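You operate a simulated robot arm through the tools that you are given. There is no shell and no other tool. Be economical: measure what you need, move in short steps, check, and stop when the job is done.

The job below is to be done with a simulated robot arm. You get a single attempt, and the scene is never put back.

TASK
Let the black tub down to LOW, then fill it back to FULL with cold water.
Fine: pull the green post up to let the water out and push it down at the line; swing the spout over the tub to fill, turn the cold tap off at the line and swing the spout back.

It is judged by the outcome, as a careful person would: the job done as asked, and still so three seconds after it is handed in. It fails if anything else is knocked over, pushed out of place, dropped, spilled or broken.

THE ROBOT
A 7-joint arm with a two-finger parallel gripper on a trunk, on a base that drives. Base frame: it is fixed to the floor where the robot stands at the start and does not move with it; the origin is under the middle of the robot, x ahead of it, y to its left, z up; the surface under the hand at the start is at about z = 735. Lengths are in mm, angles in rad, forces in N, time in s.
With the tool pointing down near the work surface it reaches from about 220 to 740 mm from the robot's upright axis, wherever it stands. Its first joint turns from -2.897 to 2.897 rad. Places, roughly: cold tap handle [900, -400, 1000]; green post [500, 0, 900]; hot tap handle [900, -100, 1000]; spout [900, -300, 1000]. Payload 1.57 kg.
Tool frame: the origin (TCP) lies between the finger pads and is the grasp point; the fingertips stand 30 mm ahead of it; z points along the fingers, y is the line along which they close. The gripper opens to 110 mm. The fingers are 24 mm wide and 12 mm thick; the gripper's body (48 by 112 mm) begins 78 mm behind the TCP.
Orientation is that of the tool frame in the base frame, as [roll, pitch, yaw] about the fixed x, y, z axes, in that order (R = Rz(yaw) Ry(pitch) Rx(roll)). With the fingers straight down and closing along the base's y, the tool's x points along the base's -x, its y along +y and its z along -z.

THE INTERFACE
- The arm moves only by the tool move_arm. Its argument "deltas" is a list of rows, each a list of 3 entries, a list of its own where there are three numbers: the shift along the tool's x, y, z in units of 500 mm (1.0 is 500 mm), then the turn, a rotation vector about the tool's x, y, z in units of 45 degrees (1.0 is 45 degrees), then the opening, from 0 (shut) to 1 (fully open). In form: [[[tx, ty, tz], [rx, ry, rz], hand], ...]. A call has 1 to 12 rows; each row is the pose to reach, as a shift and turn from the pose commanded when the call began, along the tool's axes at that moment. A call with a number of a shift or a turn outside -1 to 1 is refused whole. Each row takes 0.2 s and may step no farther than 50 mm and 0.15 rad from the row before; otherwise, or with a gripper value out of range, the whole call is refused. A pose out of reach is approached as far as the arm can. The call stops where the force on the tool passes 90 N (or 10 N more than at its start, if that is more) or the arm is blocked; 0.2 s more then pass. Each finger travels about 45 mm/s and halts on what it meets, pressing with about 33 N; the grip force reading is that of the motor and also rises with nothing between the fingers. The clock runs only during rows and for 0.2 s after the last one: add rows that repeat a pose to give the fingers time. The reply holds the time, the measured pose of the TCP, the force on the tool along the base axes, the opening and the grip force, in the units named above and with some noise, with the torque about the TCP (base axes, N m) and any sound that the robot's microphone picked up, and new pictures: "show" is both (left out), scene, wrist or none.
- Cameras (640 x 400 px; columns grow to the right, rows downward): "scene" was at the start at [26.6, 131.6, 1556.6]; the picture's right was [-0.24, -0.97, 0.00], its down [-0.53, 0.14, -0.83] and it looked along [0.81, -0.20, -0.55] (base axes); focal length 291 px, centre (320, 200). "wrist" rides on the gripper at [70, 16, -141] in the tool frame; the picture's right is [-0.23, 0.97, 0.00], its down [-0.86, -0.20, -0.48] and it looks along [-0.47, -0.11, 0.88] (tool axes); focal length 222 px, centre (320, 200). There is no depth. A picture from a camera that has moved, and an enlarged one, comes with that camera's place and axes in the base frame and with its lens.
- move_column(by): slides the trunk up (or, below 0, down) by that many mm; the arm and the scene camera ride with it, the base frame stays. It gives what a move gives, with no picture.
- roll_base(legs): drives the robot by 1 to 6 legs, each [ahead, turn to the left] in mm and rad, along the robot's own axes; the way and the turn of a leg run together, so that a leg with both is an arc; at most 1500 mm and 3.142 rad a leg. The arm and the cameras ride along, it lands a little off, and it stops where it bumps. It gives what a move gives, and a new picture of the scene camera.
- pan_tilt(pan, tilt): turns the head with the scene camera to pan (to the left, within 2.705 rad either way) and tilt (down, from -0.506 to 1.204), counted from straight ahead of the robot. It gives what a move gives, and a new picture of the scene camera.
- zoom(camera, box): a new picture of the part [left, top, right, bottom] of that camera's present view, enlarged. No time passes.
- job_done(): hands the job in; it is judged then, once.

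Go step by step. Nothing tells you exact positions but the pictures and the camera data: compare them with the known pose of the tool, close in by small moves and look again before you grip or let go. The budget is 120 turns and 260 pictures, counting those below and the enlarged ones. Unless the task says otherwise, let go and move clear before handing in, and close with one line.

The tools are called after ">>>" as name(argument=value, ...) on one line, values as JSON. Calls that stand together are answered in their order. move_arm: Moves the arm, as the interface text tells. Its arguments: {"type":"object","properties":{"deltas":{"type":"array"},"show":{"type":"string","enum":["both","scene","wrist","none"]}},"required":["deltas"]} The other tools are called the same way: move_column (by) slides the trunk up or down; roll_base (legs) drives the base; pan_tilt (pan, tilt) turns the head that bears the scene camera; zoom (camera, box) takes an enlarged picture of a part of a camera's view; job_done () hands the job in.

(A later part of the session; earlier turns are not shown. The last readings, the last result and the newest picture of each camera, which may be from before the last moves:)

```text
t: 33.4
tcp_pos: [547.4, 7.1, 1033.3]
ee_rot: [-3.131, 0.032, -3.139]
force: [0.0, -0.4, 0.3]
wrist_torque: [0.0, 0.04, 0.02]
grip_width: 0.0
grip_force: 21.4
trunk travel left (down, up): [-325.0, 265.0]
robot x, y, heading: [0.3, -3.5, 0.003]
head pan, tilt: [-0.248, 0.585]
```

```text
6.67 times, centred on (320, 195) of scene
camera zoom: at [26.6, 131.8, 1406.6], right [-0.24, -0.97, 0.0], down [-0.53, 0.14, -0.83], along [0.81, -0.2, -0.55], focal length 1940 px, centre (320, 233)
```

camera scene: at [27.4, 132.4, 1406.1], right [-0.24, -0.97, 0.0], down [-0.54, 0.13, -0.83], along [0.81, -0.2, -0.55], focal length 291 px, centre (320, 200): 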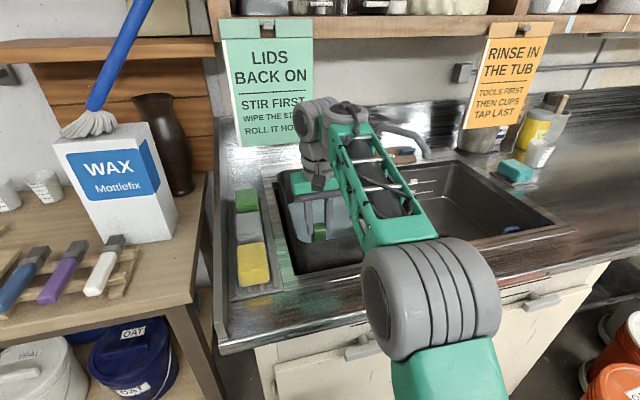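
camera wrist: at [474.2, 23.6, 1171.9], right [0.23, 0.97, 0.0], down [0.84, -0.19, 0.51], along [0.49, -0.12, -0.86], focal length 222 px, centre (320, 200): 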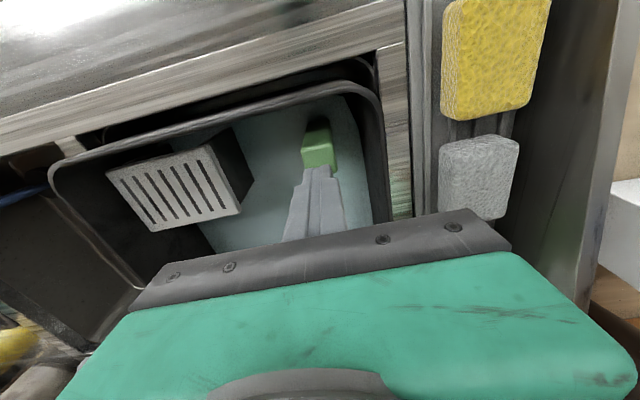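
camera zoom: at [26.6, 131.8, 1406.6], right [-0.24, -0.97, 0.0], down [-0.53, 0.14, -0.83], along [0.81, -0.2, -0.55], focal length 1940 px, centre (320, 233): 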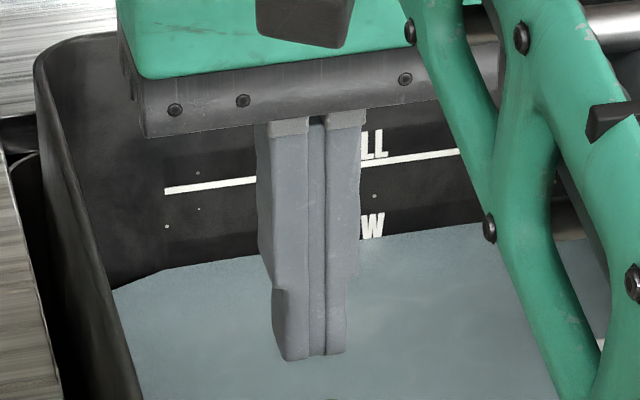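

The water is just at the LOW line now, so I push the post down.

>>> move_arm(deltas=[[[0, 0, 0.05], [0, 0, 0], 0], [[0, 0, 0.08], [0, 0, 0], 0], [[0, 0, 0.105], [0, 0, 0], 0], [[0, 0, 0.12], [0, 0, 0], 0]], show="none")

>>> zoom(camera="scene", box=[260, 155, 380, 245])

```text
t: 34.4
tcp_pos: [548.6, 4.3, 974.1]
ee_rot: [-3.13, 0.037, -3.141]
force: [0.3, 0.5, 8.8]
wrist_torque: [0.02, 0.13, 0.08]
grip_width: 0.0
grip_force: 20.8
trunk travel left (down, up): [-325.0, 265.0]
robot x, y, heading: [-0.7, -4.4, -0.004]
head pan, tilt: [-0.248, 0.585]
```

```text
4.44 times, centred on (320, 200) of scene
camera zoom: at [25.9, 131.8, 1406.8], right [-0.24, -0.97, 0.0], down [-0.53, 0.14, -0.83], along [0.81, -0.2, -0.55], focal length 1293 px, centre (320, 200)
```

zoom: 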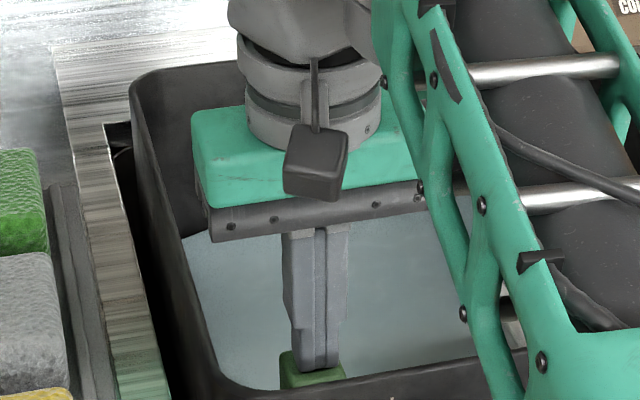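

Contact at about 9 N with the fingertip at 944. I press a little further to be sure the post is seated.

>>> move_arm(deltas=[[[0, 0, 0.01], [0, 0, 0], 0], [[0, 0, 0.02], [0, 0, 0], 0], [[0, 0, 0.02], [0, 0, 0], 0]], show="none")

```text
t: 35.1
tcp_pos: [547.5, 4.0, 972.5]
ee_rot: [-3.129, 0.052, -3.141]
force: [1.7, 0.4, 65.3]
wrist_torque: [0.03, 0.6, 0.23]
grip_width: 0.1
grip_force: 21.5
trunk travel left (down, up): [-325.0, 265.0]
robot x, y, heading: [4.5, 0.9, -0.001]
head pan, tilt: [-0.248, 0.585]
```

Solid resistance at 65 N without further travel, so the post is seated. I lift off and move aside to check the level.

>>> move_arm(deltas=[[[0, 0, -0.08], [0, 0, 0], 0], [[0.02, -0.03, -0.16], [0, 0, 0], 0], [[0.07, -0.09, -0.2], [0, 0, 0], 0], [[0.13, -0.15, -0.23], [0, 0, 0], 0], [[0.19, -0.21, -0.26], [0, 0, 0], 0], [[0.24, -0.27, -0.28], [0, 0, 0], 0], [[0.28, -0.34, -0.3], [0, 0, 0], 0]], show="none")

>>> zoom(camera="scene", box=[260, 155, 380, 245])

>>> zoom(camera="scene", box=[300, 180, 360, 220])

```text
t: 36.8
tcp_pos: [403.4, -165.0, 1109.6]
ee_rot: [-3.13, 0.033, -3.141]
force: [-0.2, 0.1, -0.7]
wrist_torque: [0.03, 0.01, -0.01]
grip_width: 0.0
grip_force: 21.4
trunk travel left (down, up): [-325.0, 265.0]
robot x, y, heading: [1.6, 0.0, -0.002]
head pan, tilt: [-0.248, 0.585]
```

```text
4.44 times, centred on (320, 200) of scene
camera zoom: at [26.6, 131.8, 1406.5], right [-0.24, -0.97, 0.0], down [-0.53, 0.14, -0.83], along [0.81, -0.2, -0.55], focal length 1293 px, centre (320, 200)
```

zoom: 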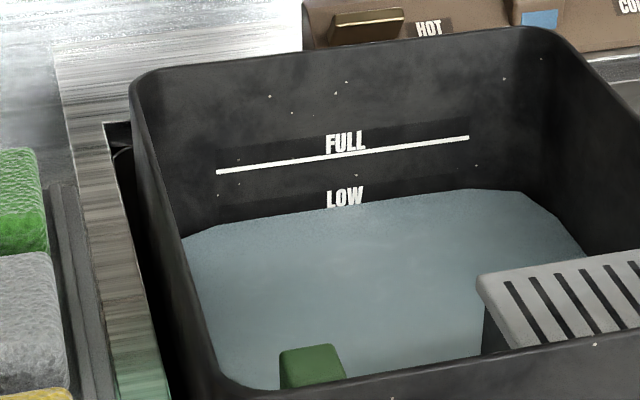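

```text
10.00 times, centred on (330, 200) of scene
camera zoom: at [26.6, 131.8, 1406.5], right [-0.24, -0.97, 0.0], down [-0.53, 0.14, -0.83], along [0.81, -0.2, -0.55], focal length 2910 px, centre (220, 200)
```

zoom: 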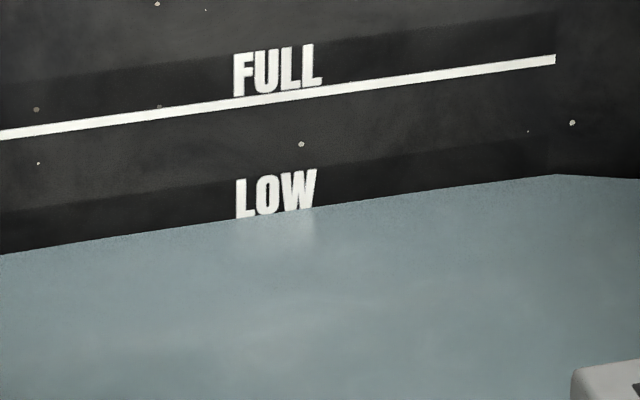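

The post is seated, but the LOW line itself, about 5 mm below the label, is still just under water. I will let out a bit more with a short timed pull, first gripping the post again.

>>> move_arm(deltas=[[[-0.02, 0.05, 0.01], [0, 0, 0], 0.46], [[-0.07, 0.11, 0.02], [0, 0, 0], 0.46], [[-0.13, 0.17, 0.04], [0, 0, 0], 0.46], [[-0.19, 0.23, 0.08], [0, 0, 0], 0.46], [[-0.25, 0.29, 0.13], [0, 0, 0], 0.46], [[-0.28, 0.34, 0.18], [0, 0, 0], 0.46], [[-0.28, 0.34, 0.24], [0, 0, 0], 0.46], [[-0.28, 0.34, 0.29], [0, 0, 0], 0.46], [[-0.28, 0.34, 0.308], [0, 0, 0], 0.46], [[-0.28, 0.34, 0.308], [0, 0, 0], 0.1], [[-0.28, 0.34, 0.308], [0, 0, 0], 0.1], [[-0.28, 0.34, 0.308], [0, 0, 0], 0.1]], show="wrist")

>>> zoom(camera="scene", box=[260, 155, 380, 245])

```text
t: 39.4
tcp_pos: [547.6, 4.2, 959.3]
ee_rot: [-3.13, 0.033, -3.141]
force: [0.1, 7.5, -0.3]
wrist_torque: [0.54, -0.3, 0.48]
grip_width: 31.3
grip_force: 29.6
trunk travel left (down, up): [-325.0, 265.0]
robot x, y, heading: [-4.5, -0.5, 0.001]
head pan, tilt: [-0.248, 0.585]
camera wrist: at [474.0, 22.9, 1098.5], right [0.23, 0.97, 0.0], down [0.84, -0.19, 0.51], along [0.49, -0.12, -0.86], focal length 222 px, centre (320, 200)
```

wrist: 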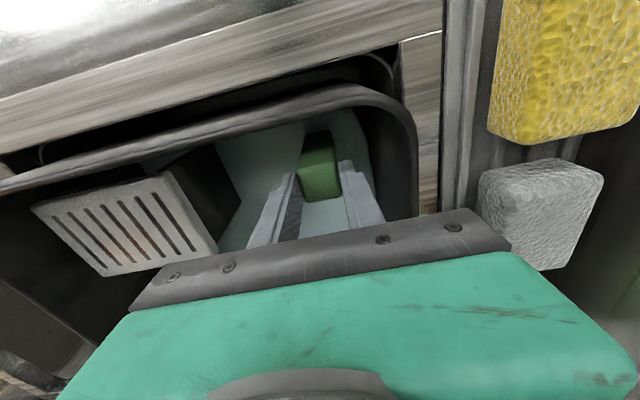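

```text
4.44 times, centred on (320, 200) of scene
camera zoom: at [26.5, 132.5, 1406.5], right [-0.24, -0.97, 0.0], down [-0.54, 0.13, -0.83], along [0.81, -0.2, -0.55], focal length 1293 px, centre (320, 200)
```

zoom: 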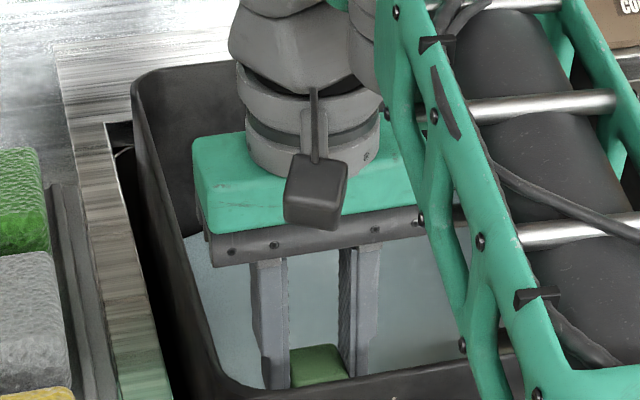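

The post is gripped at its seat. Now I pull up 20 mm, hold about 1.6 s and push it back down in one go.

>>> move_arm(deltas=[[[0, 0, -0.02], [0, 0, 0], 0.1], [[0, 0, -0.04], [0, 0, 0], 0.1], [[0, 0, -0.04], [0, 0, 0], 0.1], [[0, 0, -0.04], [0, 0, 0], 0.1], [[0, 0, -0.04], [0, 0, 0], 0.1], [[0, 0, -0.04], [0, 0, 0], 0.1], [[0, 0, -0.04], [0, 0, 0], 0.1], [[0, 0, -0.04], [0, 0, 0], 0.1], [[0, 0, -0.04], [0, 0, 0], 0.1], [[0, 0, -0.02], [0, 0, 0], 0.1], [[0, 0, 0.0], [0, 0, 0], 0.1], [[0, 0, 0.008], [0, 0, 0], 0.1]], show="none")

>>> zoom(camera="scene", box=[260, 155, 380, 245])

```text
t: 42.0
tcp_pos: [547.1, 6.6, 957.9]
ee_rot: [-3.129, 0.04, -3.14]
force: [-5.7, 11.2, 22.6]
wrist_torque: [0.61, 0.39, 0.59]
grip_width: 31.6
grip_force: 33.3
trunk travel left (down, up): [-325.0, 265.0]
robot x, y, heading: [0.3, -1.8, 0.001]
head pan, tilt: [-0.248, 0.585]
```

```text
4.44 times, centred on (320, 200) of scene
camera zoom: at [24.3, 133.1, 1406.9], right [-0.24, -0.97, 0.0], down [-0.53, 0.13, -0.84], along [0.81, -0.2, -0.55], focal length 1293 px, centre (320, 200)
```

zoom: 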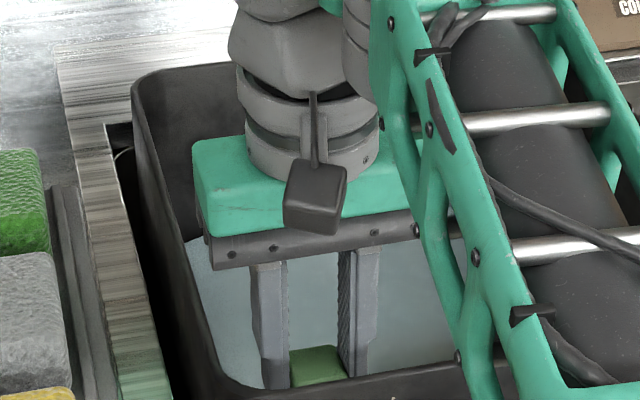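

The post is back down with 22 N against it. I release, press it once more from above with closed fingers, and step aside to look.

>>> move_arm(deltas=[[[0, 0, 0], [0, 0, 0], 0.46], [[0, 0, 0], [0, 0, 0], 0.46], [[0, 0, -0.07], [0, 0, 0], 0.46], [[0, 0, -0.1], [0, 0, 0], 0], [[0, 0, -0.1], [0, 0, 0], 0], [[0, 0, -0.1], [0, 0, 0], 0], [[0, 0, -0.05], [0, 0, 0], 0], [[0, 0, 0.025], [0, 0, 0], 0], [[0, 0, 0.04], [0, 0, 0], 0]], show="none")

```text
t: 43.8
tcp_pos: [551.3, 5.2, 973.5]
ee_rot: [-3.125, 0.093, -3.137]
force: [-9.5, 2.1, 36.8]
wrist_torque: [0.15, 0.64, 0.16]
grip_width: 0.1
grip_force: 20.9
trunk travel left (down, up): [-325.0, 265.0]
robot x, y, heading: [-2.9, 3.1, 0.001]
head pan, tilt: [-0.248, 0.585]
stopped in row 9: the force on the tool passed its limit at 102 N (the readings are from after the stop); the commanded pose is now the measured one
```

The post is firmly seated. I lift away, set the tool upright again and look at the level.

>>> move_arm(deltas=[[[0, 0, -0.08], [0, -0.04, 0], 0], [[0.02, -0.03, -0.16], [0, -0.08, 0], 0], [[0.07, -0.09, -0.2], [0, -0.08, 0], 0], [[0.13, -0.15, -0.23], [0, -0.08, 0], 0], [[0.19, -0.21, -0.26], [0, -0.08, 0], 0], [[0.24, -0.27, -0.28], [0, -0.08, 0], 0], [[0.28, -0.34, -0.3], [0, -0.08, 0], 0]], show="scene")

>>> zoom(camera="scene", box=[300, 180, 360, 220])

```text
t: 45.4
tcp_pos: [402.2, -164.8, 1108.0]
ee_rot: [-3.126, 0.14, -3.138]
force: [-0.3, -0.3, -0.1]
wrist_torque: [-0.02, 0.02, 0.02]
grip_width: 0.0
grip_force: 21.4
trunk travel left (down, up): [-325.0, 265.0]
robot x, y, heading: [2.9, -0.7, 0.005]
head pan, tilt: [-0.248, 0.585]
camera scene: at [26.2, 132.0, 1406.5], right [-0.24, -0.97, 0.0], down [-0.54, 0.13, -0.83], along [0.81, -0.2, -0.55], focal length 291 px, centre (320, 200)
```

scene: 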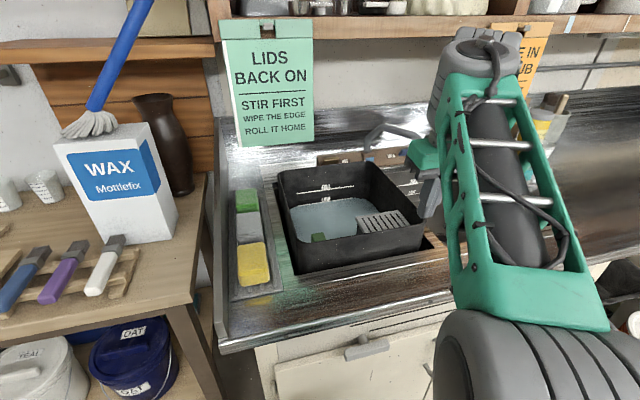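

```text
10.00 times, centred on (330, 200) of scene
camera zoom: at [26.2, 132.0, 1406.5], right [-0.24, -0.97, 0.0], down [-0.54, 0.13, -0.83], along [0.81, -0.2, -0.55], focal length 2910 px, centre (220, 200)
```

zoom: 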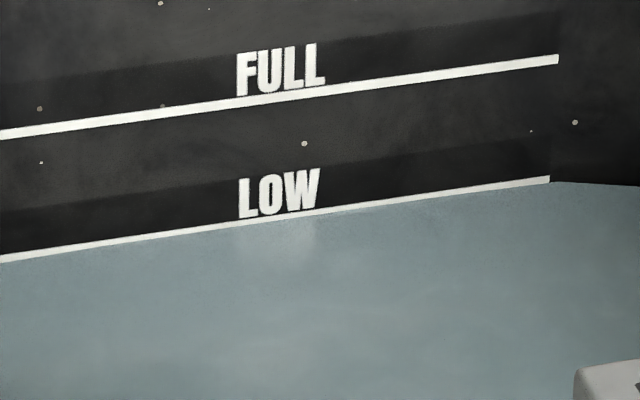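

The water now stands right at LOW. Next I swing the hand aside to the left and get a view of the taps and spout.

>>> move_arm(deltas=[[[0, 0, -0.08], [0, 0.05, 0], 0], [[0, 0.08, -0.13], [0, 0.1, 0], 0], [[0, 0.17, -0.17], [0, 0.14, 0], 0], [[0, 0.26, -0.2], [0, 0.14, 0], 0], [[0, 0.35, -0.22], [0, 0.14, 0], 0], [[0, 0.44, -0.24], [0, 0.14, 0], 0], [[0, 0.53, -0.24], [0, 0.14, 0], 0], [[0, 0.62, -0.24], [0, 0.14, 0], 0], [[0, 0.71, -0.24], [0, 0.14, 0], 0]], show="none")

>>> pan_tilt(pan=-0.4, tilt=0.5)

>>> zoom(camera="scene", box=[240, 120, 400, 240])

```text
t: 46.2
tcp_pos: [397.6, -96.8, 1187.2]
ee_rot: [-3.118, 0.064, -3.121]
force: [15.6, 3.5, -17.9]
wrist_torque: [-1.08, 0.59, -0.82]
grip_width: 0.3
grip_force: 21.2
trunk travel left (down, up): [-325.0, 265.0]
robot x, y, heading: [0.9, 1.9, 0.004]
head pan, tilt: [-0.248, 0.585]
stopped in row 3: the force on the tool passed its limit at 179 N (the readings are from after the stop); the commanded pose is now the measured one
```

```text
t: 46.9
tcp_pos: [398.3, -96.1, 1186.3]
ee_rot: [-3.117, 0.062, -3.118]
force: [22.2, -2.2, -30.6]
wrist_torque: [-0.55, 0.26, -0.43]
grip_width: 0.3
grip_force: 21.6
trunk travel left (down, up): [-325.0, 265.0]
robot x, y, heading: [0.6, 1.2, 0.002]
head pan, tilt: [-0.4, 0.499]
camera scene: at [23.8, 118.4, 1414.2], right [-0.39, -0.92, 0.0], down [-0.44, 0.19, -0.88], along [0.81, -0.34, -0.48], focal length 291 px, centre (320, 200)
```

scene: 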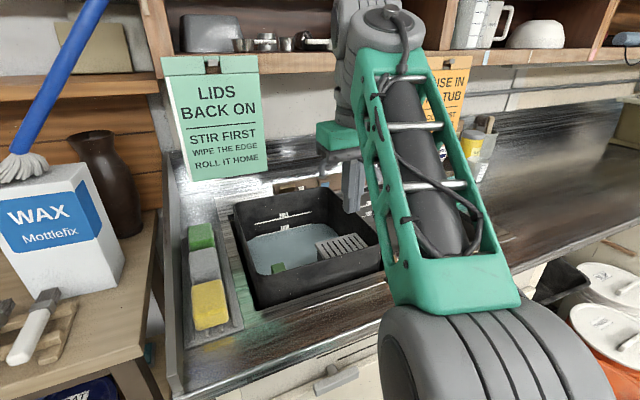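

```text
3.33 times, centred on (320, 180) of scene
camera zoom: at [23.8, 118.4, 1414.2], right [-0.39, -0.92, 0.0], down [-0.44, 0.19, -0.88], along [0.81, -0.34, -0.48], focal length 970 px, centre (320, 267)
```

zoom: 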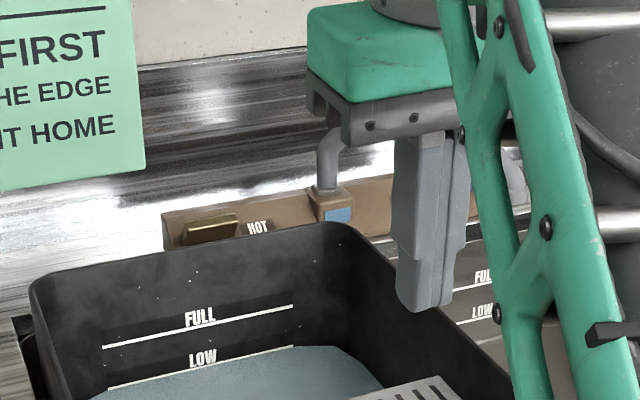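

The arm presses against itself in this tucked pose (as at the very start), so I avoid that region: I move the hand forward and down a little, then left.

>>> move_arm(deltas=[[[-0.06, 0.02, 0.06], [0, 0.02, 0], 0], [[-0.12, 0.08, 0.1], [0, 0.04, 0], 0], [[-0.12, 0.17, 0.1], [0, 0.04, 0], 0], [[-0.12, 0.26, 0.1], [0, 0.04, 0], 0], [[-0.12, 0.35, 0.1], [0, 0.04, 0], 0], [[-0.1, 0.44, 0.1], [0, 0.04, 0], 0], [[-0.06, 0.52, 0.1], [0, 0.04, 0], 0]], show="scene")

```text
t: 48.5
tcp_pos: [425.7, 164.4, 1132.8]
ee_rot: [-3.119, 0.03, -3.12]
force: [-1.0, -0.3, 0.1]
wrist_torque: [-0.01, 0.01, 0.0]
grip_width: 0.0
grip_force: 21.4
trunk travel left (down, up): [-325.0, 265.0]
robot x, y, heading: [1.5, -0.8, 0.002]
head pan, tilt: [-0.4, 0.499]
camera scene: at [23.9, 118.3, 1414.2], right [-0.39, -0.92, 0.0], down [-0.44, 0.19, -0.88], along [0.81, -0.34, -0.48], focal length 291 px, centre (320, 200)
```

scene: 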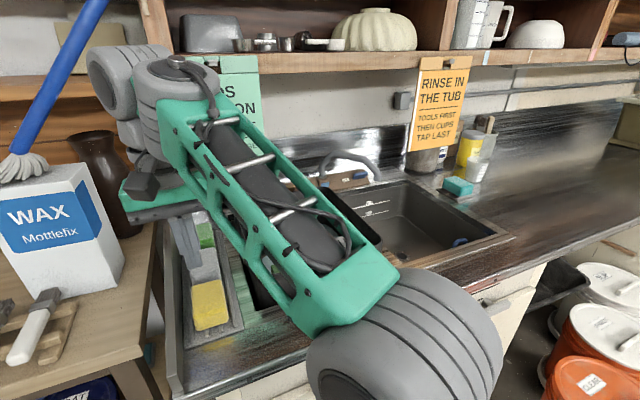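

>>> zoom(camera="scene", box=[280, 130, 420, 230])

>>> pan_tilt(pan=0.0, tilt=1.1)

```text
4.00 times, centred on (350, 180) of scene
camera zoom: at [23.9, 118.3, 1414.2], right [-0.39, -0.92, 0.0], down [-0.44, 0.19, -0.88], along [0.81, -0.34, -0.48], focal length 1164 px, centre (200, 280)
```

zoom: 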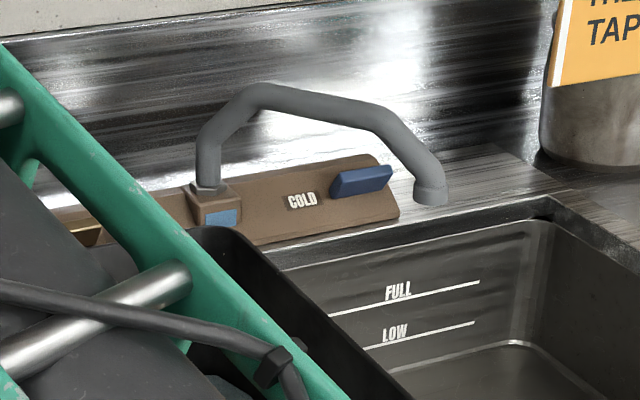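

```text
t: 49.5
tcp_pos: [426.1, 163.4, 1131.1]
ee_rot: [-3.118, 0.031, -3.121]
force: [0.4, 0.2, 0.8]
wrist_torque: [0.03, 0.04, 0.0]
grip_width: 0.0
grip_force: 21.0
trunk travel left (down, up): [-325.0, 265.0]
robot x, y, heading: [1.7, 1.3, 0.002]
head pan, tilt: [0.0, 1.1]
camera scene: at [3.1, 153.7, 1366.6], right [0.0, -1.0, 0.0], down [-0.89, 0.0, -0.45], along [0.45, 0.0, -0.89], focal length 291 px, centre (320, 200)
```

scene: 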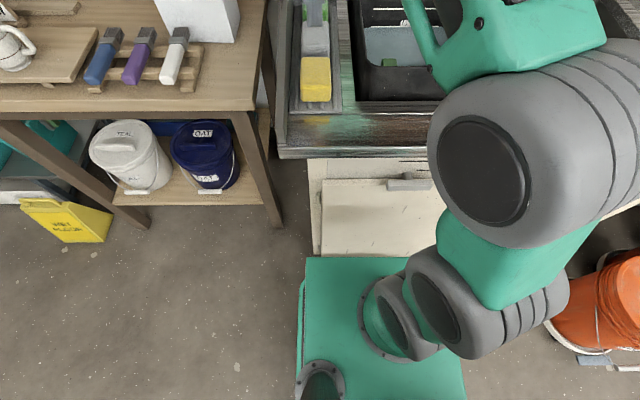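

The taps lie around x 930, y −430, beyond reach from here, so I must drive closer. The cabinet front is about 100 mm ahead of the base and there are buckets to the right, so I look at the floor around first.

>>> pan_tilt(pan=-1.2, tilt=1.0)

>>> pan_tilt(pan=2.7, tilt=0.8)

>>> pan_tilt(pan=-2.4, tilt=0.8)

```text
t: 50.9
tcp_pos: [425.6, 162.7, 1131.8]
ee_rot: [-3.118, 0.029, -3.12]
force: [-1.1, -0.1, 0.0]
wrist_torque: [0.0, -0.01, -0.02]
grip_width: 0.0
grip_force: 21.4
trunk travel left (down, up): [-325.0, 265.0]
robot x, y, heading: [-0.2, -2.3, 0.006]
head pan, tilt: [-1.201, 1.0]
camera scene: at [-34.7, 88.8, 1373.1], right [-0.93, -0.36, 0.0], down [-0.31, 0.78, -0.54], along [0.2, -0.5, -0.84], focal length 291 px, centre (320, 200)
```

scene: 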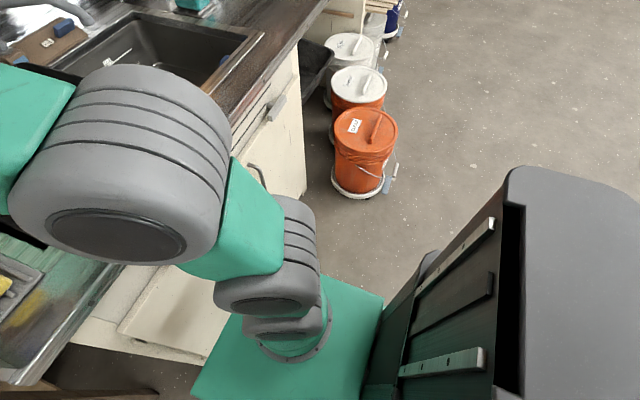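

```text
t: 54.1
tcp_pos: [425.9, 162.4, 1131.4]
ee_rot: [-3.118, 0.029, -3.122]
force: [-0.1, -0.1, -0.4]
wrist_torque: [-0.03, 0.0, 0.02]
grip_width: 0.0
grip_force: 21.1
trunk travel left (down, up): [-325.0, 265.0]
robot x, y, heading: [-1.2, -1.1, 0.003]
head pan, tilt: [2.7, 0.799]
camera scene: at [-133.0, 188.1, 1388.2], right [0.43, 0.9, 0.0], down [0.65, -0.31, -0.7], along [-0.63, 0.3, -0.72], focal length 291 px, centre (320, 200)
```

scene: 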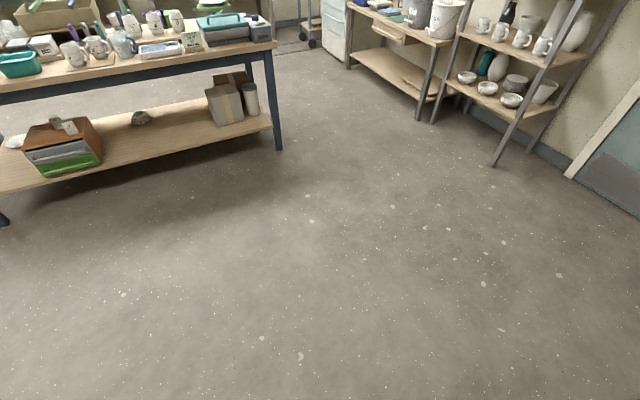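

```text
t: 58.1
tcp_pos: [425.0, 163.0, 1131.1]
ee_rot: [-3.117, 0.031, -3.123]
force: [-1.0, 0.4, -0.9]
wrist_torque: [0.01, 0.02, -0.01]
grip_width: 0.1
grip_force: 21.4
trunk travel left (down, up): [-325.0, 265.0]
robot x, y, heading: [1.2, -1.8, -0.003]
head pan, tilt: [-2.4, 0.799]
camera scene: at [-119.4, 99.1, 1388.3], right [-0.68, 0.74, 0.0], down [0.53, 0.49, -0.7], along [-0.51, -0.47, -0.72], focal length 291 px, centre (320, 200)
```

scene: 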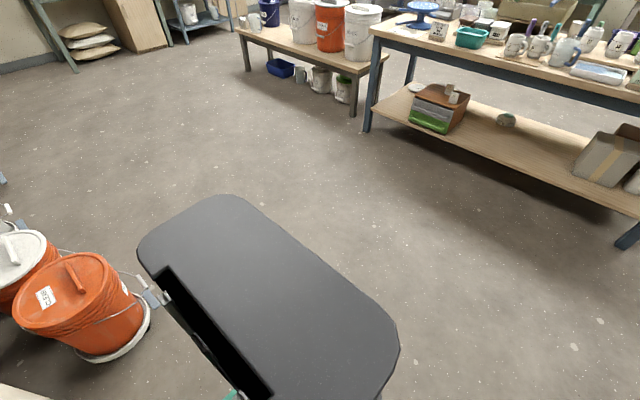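

The floor behind is clear, and the nearest bucket edge is at about y −870. I drive back, shift about 330 mm to the right and come forward again to stand before the taps.

>>> roll_base(legs=[[-250, 0], [0, 0.6], [-585, 0], [0, -0.6], [733, 0]])

>>> pan_tilt(pan=0.0, tilt=0.55)

```text
t: 69.7
tcp_pos: [409.1, -193.7, 1132.2]
ee_rot: [-3.118, 0.029, 3.136]
force: [0.4, -0.4, -0.2]
wrist_torque: [-0.01, -0.02, -0.02]
grip_width: 0.0
grip_force: 21.9
trunk travel left (down, up): [-325.0, 265.0]
robot x, y, heading: [-20.7, -342.8, -0.025]
head pan, tilt: [-2.4, 0.799]
camera scene: at [-136.5, -243.1, 1388.2], right [-0.66, 0.75, 0.0], down [0.54, 0.47, -0.7], along [-0.53, -0.46, -0.72], focal length 291 px, centre (320, 200)
```

scene: 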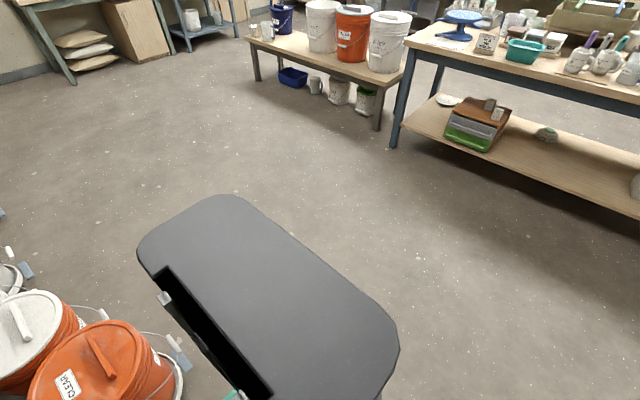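

```text
t: 71.9
tcp_pos: [410.6, -192.8, 1131.1]
ee_rot: [-3.115, 0.031, 3.136]
force: [0.5, 0.2, -0.3]
wrist_torque: [0.03, -0.01, -0.02]
grip_width: 0.3
grip_force: 21.4
trunk travel left (down, up): [-325.0, 265.0]
robot x, y, heading: [-22.1, -345.8, -0.022]
head pan, tilt: [0.0, 0.55]
camera scene: at [14.1, -192.4, 1409.6], right [-0.03, -1.0, 0.0], down [-0.52, 0.01, -0.85], along [0.85, -0.02, -0.52], focal length 291 px, centre (320, 200)
```

scene: 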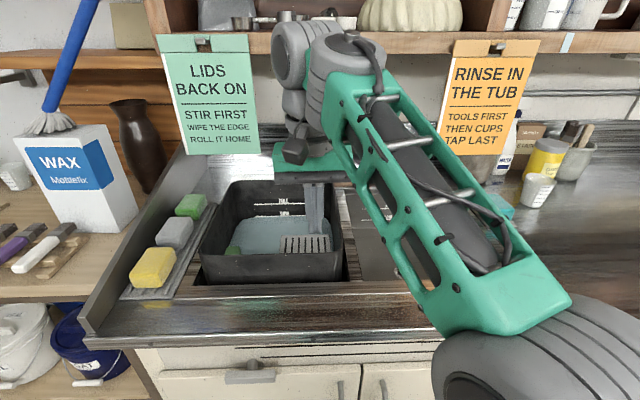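

I stand at (−22, −345) now. I check the clearance ahead of the base before rolling on.

>>> pan_tilt(pan=0.3, tilt=1.2)

```text
t: 72.9
tcp_pos: [409.8, -192.2, 1131.1]
ee_rot: [-3.116, 0.029, 3.136]
force: [0.5, -0.4, -0.3]
wrist_torque: [0.01, -0.04, 0.0]
grip_width: 0.0
grip_force: 21.0
trunk travel left (down, up): [-325.0, 265.0]
robot x, y, heading: [-19.0, -347.0, -0.026]
head pan, tilt: [0.3, 1.201]
camera scene: at [-21.8, -174.9, 1360.6], right [0.27, -0.96, 0.0], down [-0.9, -0.25, -0.36], along [0.35, 0.1, -0.93], focal length 291 px, centre (320, 200)
```

scene: 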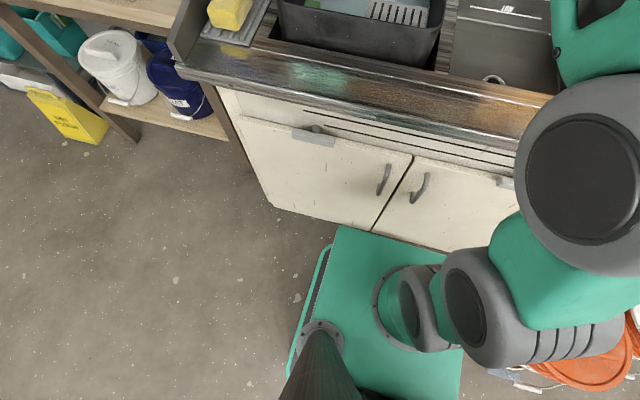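

The base front seems to be about 150 mm short of the cabinet. I roll 115 mm ahead and look at the taps.

>>> roll_base(legs=[[115, 0.02]])

>>> pan_tilt(pan=-0.1, tilt=0.45)

```text
t: 74.3
tcp_pos: [521.2, -185.2, 1130.1]
ee_rot: [-3.118, 0.027, -3.122]
force: [0.0, -0.2, 0.1]
wrist_torque: [0.0, 0.03, -0.01]
grip_width: 0.0
grip_force: 21.5
trunk travel left (down, up): [-325.0, 265.0]
robot x, y, heading: [96.8, -345.7, -0.004]
head pan, tilt: [0.3, 1.201]
stopped in leg 1: the robot was blocked; the commanded pose is now the measured one
camera scene: at [90.2, -176.9, 1360.5], right [0.29, -0.96, 0.0], down [-0.89, -0.27, -0.36], along [0.35, 0.11, -0.93], focal length 291 px, centre (320, 200)
```

scene: 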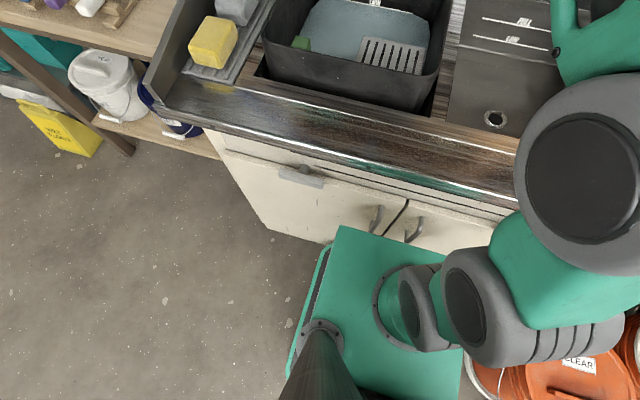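

```text
t: 75.4
tcp_pos: [524.0, -183.7, 1131.6]
ee_rot: [-3.117, 0.029, -3.121]
force: [-0.3, 0.4, -0.2]
wrist_torque: [-0.03, 0.01, 0.0]
grip_width: 0.0
grip_force: 20.9
trunk travel left (down, up): [-325.0, 265.0]
robot x, y, heading: [98.0, -347.5, -0.002]
head pan, tilt: [-0.099, 0.45]
camera scene: at [128.1, -202.6, 1418.6], right [-0.1, -0.99, 0.0], down [-0.43, 0.04, -0.9], along [0.9, -0.09, -0.44], focal length 291 px, centre (320, 200)
```

scene: 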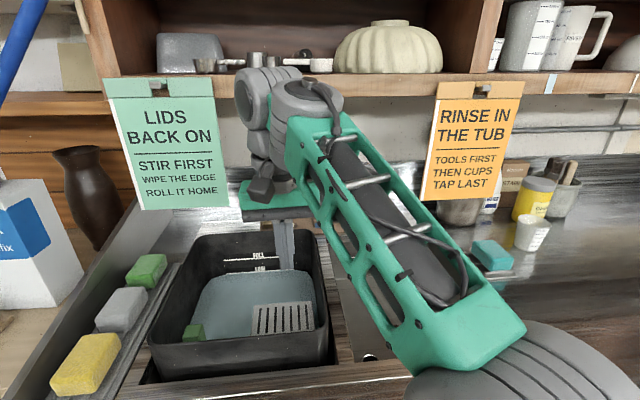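

The base just met the cabinet and stopped. I back off 10 mm and swing the hand to the right to uncover the taps.

>>> roll_base(legs=[[-10, 0]])

>>> move_arm(deltas=[[[-0.02, -0.09, 0], [0, 0, 0], 0], [[-0.04, -0.18, 0], [0, 0, 0], 0], [[-0.06, -0.27, 0], [0, 0, 0], 0], [[-0.06, -0.36, 0], [0, 0, 0], 0], [[-0.06, -0.45, 0], [0, 0, 0], 0], [[-0.06, -0.54, 0], [0, 0, 0], 0], [[-0.05, -0.63, 0], [0, 0, 0], 0], [[-0.04, -0.72, 0], [0, 0, 0], 0], [[-0.02, -0.8, 0], [0, 0, 0], 0], [[-0.0, -0.88, 0], [0, 0, 0], 0]])

>>> zoom(camera="scene", box=[240, 180, 440, 330])

```text
t: 76.2
tcp_pos: [511.4, -184.7, 1130.7]
ee_rot: [-3.118, 0.03, -3.122]
force: [0.8, 0.1, 0.3]
wrist_torque: [-0.03, 0.0, -0.02]
grip_width: 0.1
grip_force: 21.1
trunk travel left (down, up): [-325.0, 265.0]
robot x, y, heading: [90.4, -344.8, -0.004]
head pan, tilt: [-0.099, 0.45]
camera scene: at [118.2, -202.7, 1418.7], right [-0.1, -0.99, 0.0], down [-0.43, 0.04, -0.9], along [0.9, -0.09, -0.44], focal length 291 px, centre (320, 200)
```

scene: 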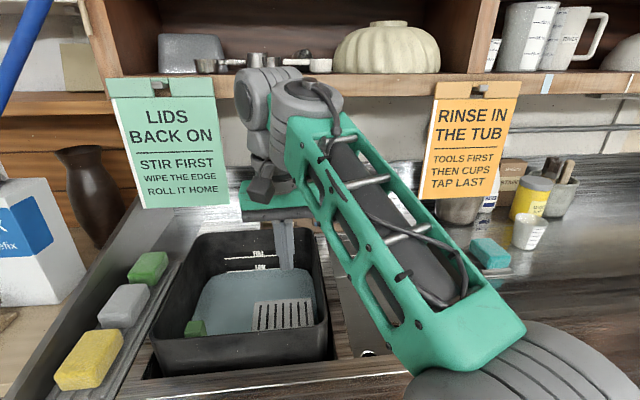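

```text
t: 78.4
tcp_pos: [521.4, -626.5, 1142.6]
ee_rot: [-3.118, 0.031, -3.123]
force: [0.8, 0.0, -0.2]
wrist_torque: [0.03, 0.02, 0.03]
grip_width: 0.2
grip_force: 21.3
trunk travel left (down, up): [-325.0, 265.0]
robot x, y, heading: [85.8, -347.8, 0.003]
head pan, tilt: [-0.099, 0.45]
camera scene: at [118.2, -202.8, 1418.7], right [-0.1, -0.99, 0.0], down [-0.43, 0.04, -0.9], along [0.9, -0.09, -0.44], focal length 291 px, centre (320, 200)
camera wrist: at [447.9, -608.0, 1281.6], right [0.21, 0.98, -0.02], down [0.84, -0.17, 0.51], along [0.49, -0.12, -0.86], focal length 222 px, centre (320, 200)
```

scene: 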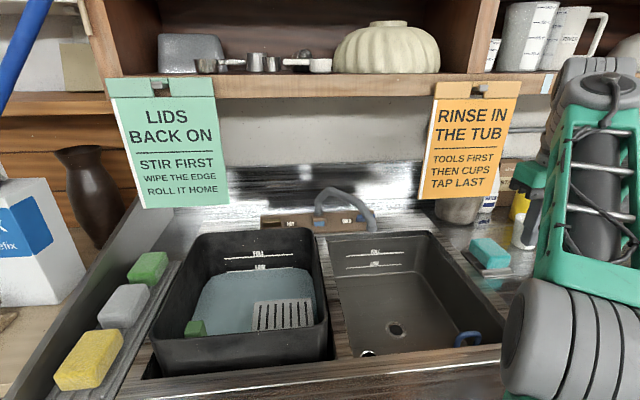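
wrist: 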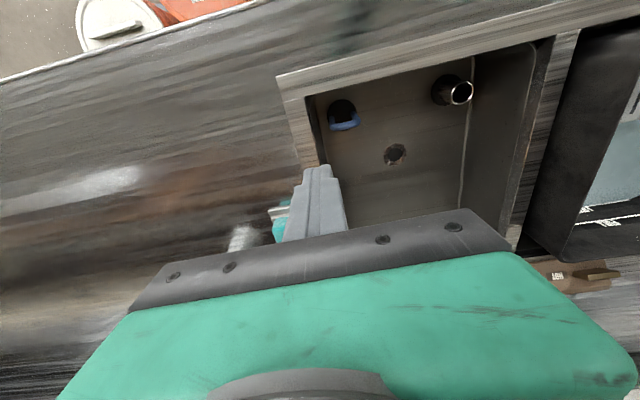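

```text
2.67 times, centred on (340, 255) of scene
camera zoom: at [118.2, -202.8, 1418.7], right [-0.1, -0.99, 0.0], down [-0.43, 0.04, -0.9], along [0.9, -0.09, -0.44], focal length 776 px, centre (267, 53)
```

zoom: 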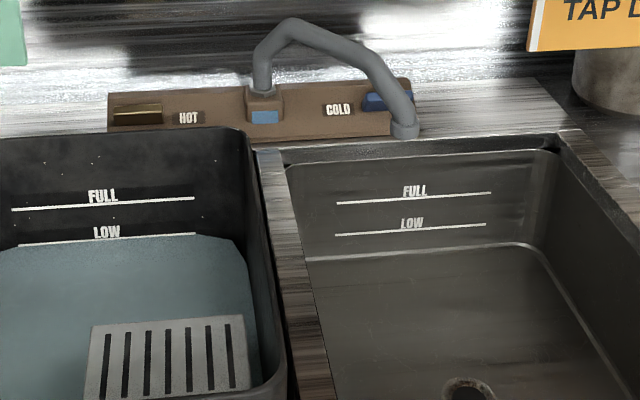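

Triangulating two views gives: spout pivot (960, −282, 958), spout outlet (774, −408, 1005), cold lever (912, −423, 961), and the tub between y ≈ −250 and +50. I bring the closed hand high to the right of the spout end and look.

>>> move_arm(deltas=[[[-0.07, 0.04, 0], [0, 0, 0], 0], [[-0.14, 0.08, 0], [0, 0, 0], 0], [[-0.21, 0.12, 0], [0, 0, 0], 0], [[-0.28, 0.16, 0.01], [0, 0, 0], 0], [[-0.35, 0.2, 0.02], [0, 0, 0], 0], [[-0.42, 0.24, 0.03], [0, 0, 0], 0], [[-0.48, 0.27, 0.04], [0, 0, 0], 0], [[-0.48, 0.27, 0.04], [0, 0, 0], 0]])

>>> zoom(camera="scene", box=[300, 170, 420, 260])

>>> zoom(camera="wrist", box=[240, 80, 480, 260])

```text
t: 79.0
tcp_pos: [581.1, -592.1, 1142.8]
ee_rot: [-3.108, 0.041, -3.095]
force: [12.0, -11.0, -20.0]
wrist_torque: [0.99, -0.08, 0.59]
grip_width: 0.0
grip_force: 21.4
out of reach, approached as far as the arm can: row 2
trunk travel left (down, up): [-325.0, 265.0]
robot x, y, heading: [87.2, -343.8, 0.001]
head pan, tilt: [-0.099, 0.45]
stopped in row 2: the force on the tool passed its limit at 135 N (the readings are from after the stop); the commanded pose is now the measured one
camera scene: at [117.3, -203.0, 1418.8], right [-0.1, -0.99, 0.0], down [-0.43, 0.04, -0.9], along [0.9, -0.09, -0.43], focal length 291 px, centre (320, 200)
camera wrist: at [505.0, -574.3, 1280.6], right [0.18, 0.98, -0.02], down [0.84, -0.14, 0.52], along [0.51, -0.12, -0.85], focal length 222 px, centre (320, 200)
```

scene: 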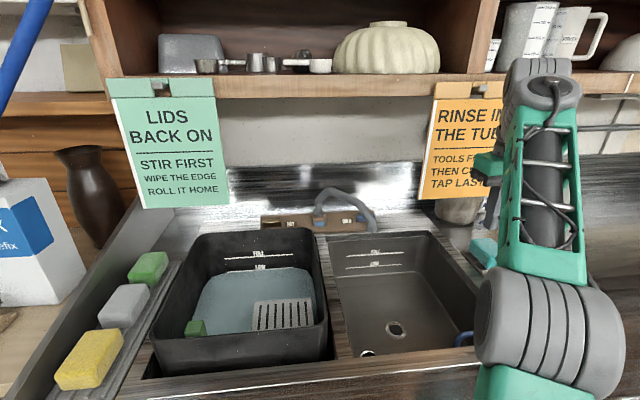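
wrist: 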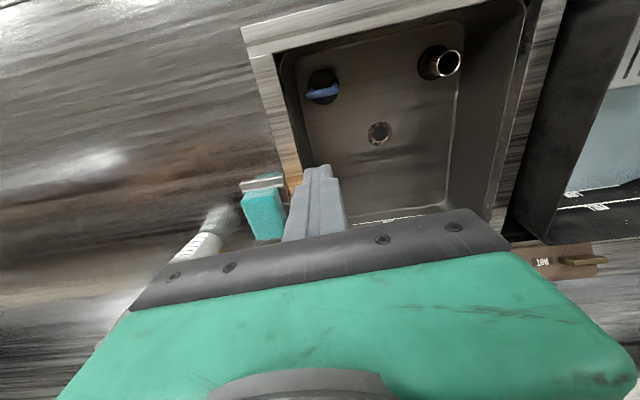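

```text
4.44 times, centred on (360, 215) of scene
camera zoom: at [117.3, -203.0, 1418.8], right [-0.1, -0.99, 0.0], down [-0.43, 0.04, -0.9], along [0.9, -0.09, -0.43], focal length 1293 px, centre (142, 133)
```

zoom: 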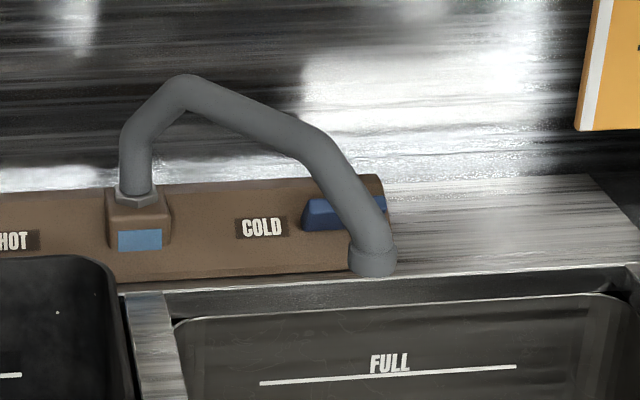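

```text
2.22 times, centred on (360, 170) of wrist
camera zoom: at [505.0, -574.3, 1280.6], right [0.18, 0.98, -0.02], down [0.84, -0.14, 0.52], along [0.51, -0.12, -0.85], focal length 494 px, centre (231, 267)
```

zoom: 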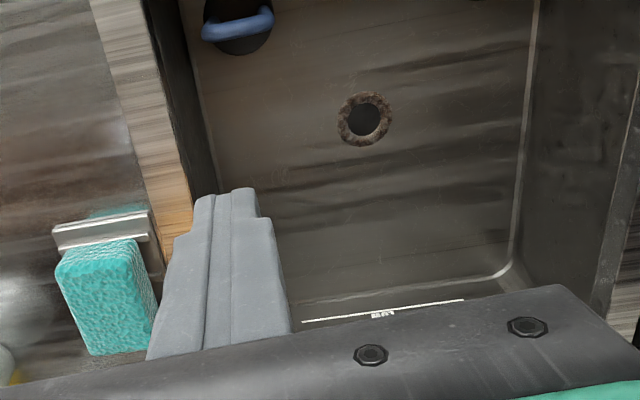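

The arm was stiff at that pose with no obstacle in view, so it seems to be a joint limit, as before. I try a lower path in smaller steps.

>>> move_arm(deltas=[[[0, 0, 0.04], [0, 0, 0], 0], [[-0.03, 0, 0.08], [0, 0, 0], 0], [[-0.07, 0.02, 0.08], [0, 0, 0], 0], [[-0.12, 0.04, 0.08], [0, 0, 0], 0], [[-0.17, 0.06, 0.08], [0, 0, 0], 0], [[-0.22, 0.08, 0.08], [0, 0, 0], 0]])

```text
t: 80.0
tcp_pos: [653.6, -568.7, 1102.8]
ee_rot: [-3.096, 0.06, -3.084]
force: [17.9, -12.7, -26.7]
wrist_torque: [0.93, 0.14, 0.54]
grip_width: 0.0
grip_force: 21.1
out of reach, approached as far as the arm can: row 5
trunk travel left (down, up): [-325.0, 265.0]
robot x, y, heading: [86.1, -349.1, 0.003]
head pan, tilt: [-0.099, 0.45]
stopped in row 5: the force on the tool passed its limit at 137 N (the readings are from after the stop); the commanded pose is now the measured one
camera scene: at [117.1, -202.8, 1418.7], right [-0.1, -0.99, 0.0], down [-0.43, 0.04, -0.9], along [0.9, -0.09, -0.43], focal length 291 px, centre (320, 200)
camera wrist: at [573.6, -551.3, 1239.8], right [0.17, 0.98, -0.03], down [0.83, -0.13, 0.54], along [0.53, -0.12, -0.84], focal length 222 px, centre (320, 200)
```

scene: 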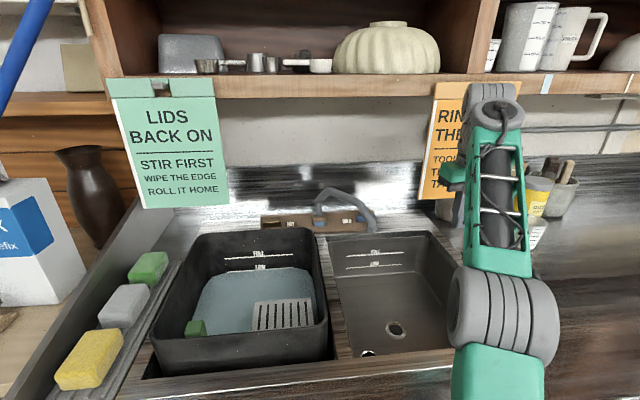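
wrist: 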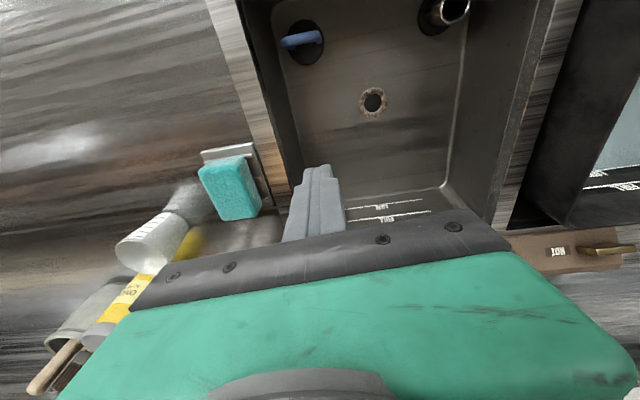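

Going lower helped: the arm has an upper height limit relative to the trunk. I raise the trunk 100 mm and then lower the hand.

>>> move_column(by=100)

>>> move_arm(deltas=[[[0, 0, 0.05], [0, 0, 0], 0], [[0, 0, 0.12], [0, 0.02, 0], 0], [[0, 0, 0.18], [0, 0.04, 0], 0], [[-0.04, 0.02, 0.18], [0, 0.05, 0], 0], [[-0.1, 0.06, 0.18], [0, 0.05, 0], 0], [[-0.16, 0.1, 0.18], [0, 0.05, 0], 0], [[-0.22, 0.15, 0.18], [0, 0.05, 0], 0], [[-0.23, 0.19, 0.18], [0, 0.05, 0], 0]])

>>> zoom(camera="scene", box=[300, 200, 420, 290])

```text
t: 81.4
tcp_pos: [653.2, -568.0, 1202.4]
ee_rot: [-3.096, 0.056, -3.085]
force: [25.5, -22.1, -44.6]
wrist_torque: [1.81, -0.65, 1.33]
grip_width: 0.0
grip_force: 21.1
trunk travel left (down, up): [-425.0, 165.0]
robot x, y, heading: [85.1, -346.7, -0.002]
head pan, tilt: [-0.099, 0.45]
```

```text
t: 83.2
tcp_pos: [743.3, -482.0, 1103.2]
ee_rot: [-3.099, 0.018, -3.087]
force: [0.3, 0.2, 0.9]
wrist_torque: [0.02, -0.01, 0.01]
grip_width: 0.2
grip_force: 21.1
out of reach, approached as far as the arm can: row 6, 7, 8
trunk travel left (down, up): [-425.0, 165.0]
robot x, y, heading: [83.7, -347.8, 0.0]
head pan, tilt: [-0.099, 0.45]
camera scene: at [117.6, -203.4, 1518.8], right [-0.1, -0.99, 0.0], down [-0.43, 0.04, -0.9], along [0.9, -0.09, -0.43], focal length 291 px, centre (320, 200)
camera wrist: at [670.3, -463.6, 1242.5], right [0.17, 0.98, -0.04], down [0.86, -0.13, 0.5], along [0.49, -0.12, -0.86], focal length 222 px, centre (320, 200)
```

scene: 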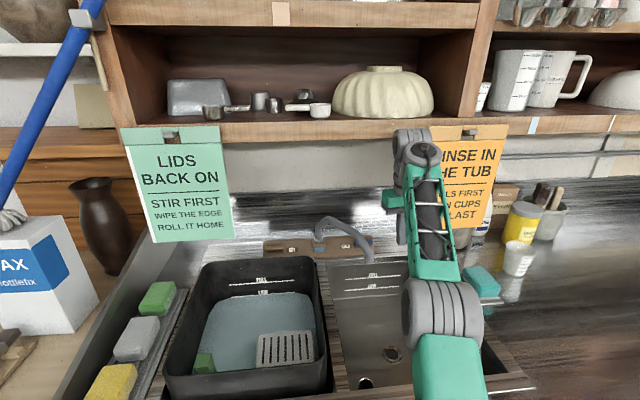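
wrist: 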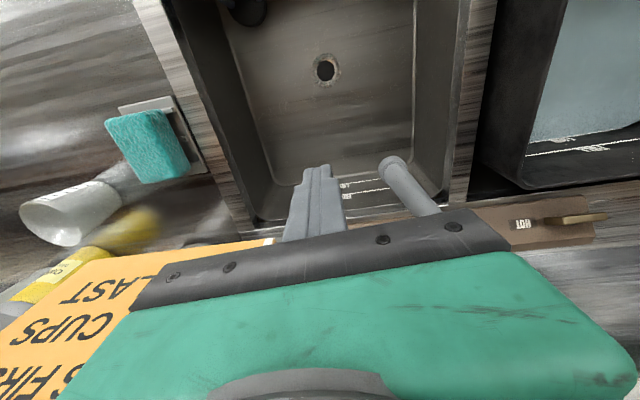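

```text
4.44 times, centred on (360, 245) of scene
camera zoom: at [117.6, -203.4, 1518.8], right [-0.1, -0.99, 0.0], down [-0.43, 0.04, -0.9], along [0.9, -0.09, -0.43], focal length 1293 px, centre (142, 0)
```

zoom: 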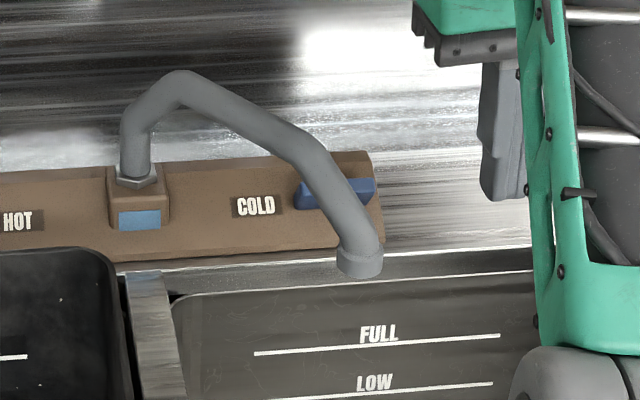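

The hand is right of the spout end, and the wrist view confirms the outlet at about (768, −410). I lower beside it.

>>> move_arm(deltas=[[[0, 0.005, 0.05], [0, 0, 0], 0], [[-0.01, 0.01, 0.1], [0, 0, 0], 0], [[-0.03, 0.015, 0.15], [0, 0, 0], 0], [[-0.05, 0.015, 0.16], [0, 0, 0], 0]])

>>> zoom(camera="scene", box=[320, 200, 440, 290])

```text
t: 84.2
tcp_pos: [769.6, -476.3, 1024.2]
ee_rot: [-3.098, 0.017, -3.088]
force: [-0.3, 0.0, -0.4]
wrist_torque: [-0.02, 0.01, -0.04]
grip_width: 0.0
grip_force: 21.1
trunk travel left (down, up): [-425.0, 165.0]
robot x, y, heading: [85.1, -346.3, 0.003]
head pan, tilt: [-0.099, 0.45]
camera scene: at [118.4, -202.8, 1518.7], right [-0.1, -0.99, 0.0], down [-0.43, 0.04, -0.9], along [0.9, -0.09, -0.44], focal length 291 px, centre (320, 200)
camera wrist: at [697.8, -458.3, 1163.8], right [0.17, 0.98, -0.04], down [0.86, -0.13, 0.5], along [0.49, -0.12, -0.87], focal length 222 px, centre (320, 200)
```

scene: 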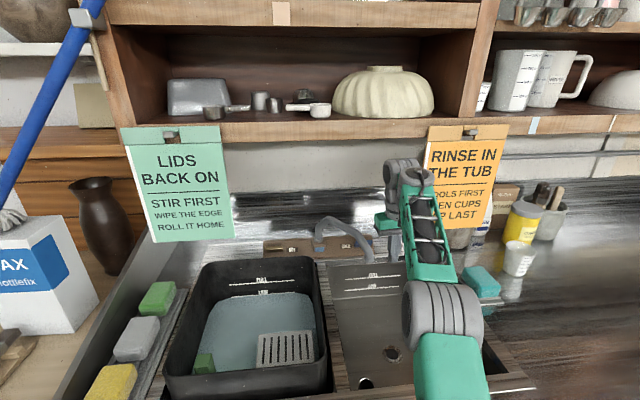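
wrist: 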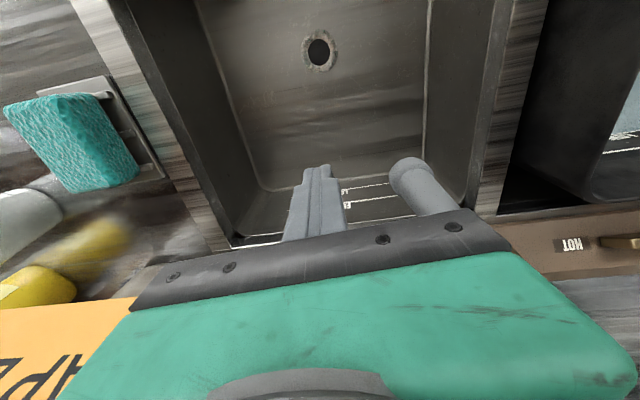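

```text
4.44 times, centred on (380, 245) of scene
camera zoom: at [118.4, -202.8, 1518.7], right [-0.1, -0.99, 0.0], down [-0.43, 0.04, -0.9], along [0.9, -0.09, -0.44], focal length 1293 px, centre (53, 0)
```

zoom: 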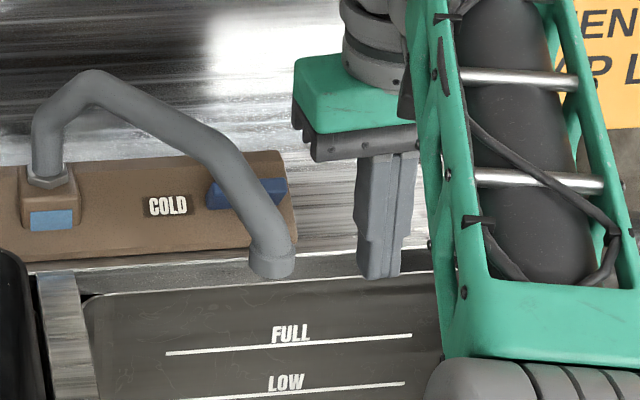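

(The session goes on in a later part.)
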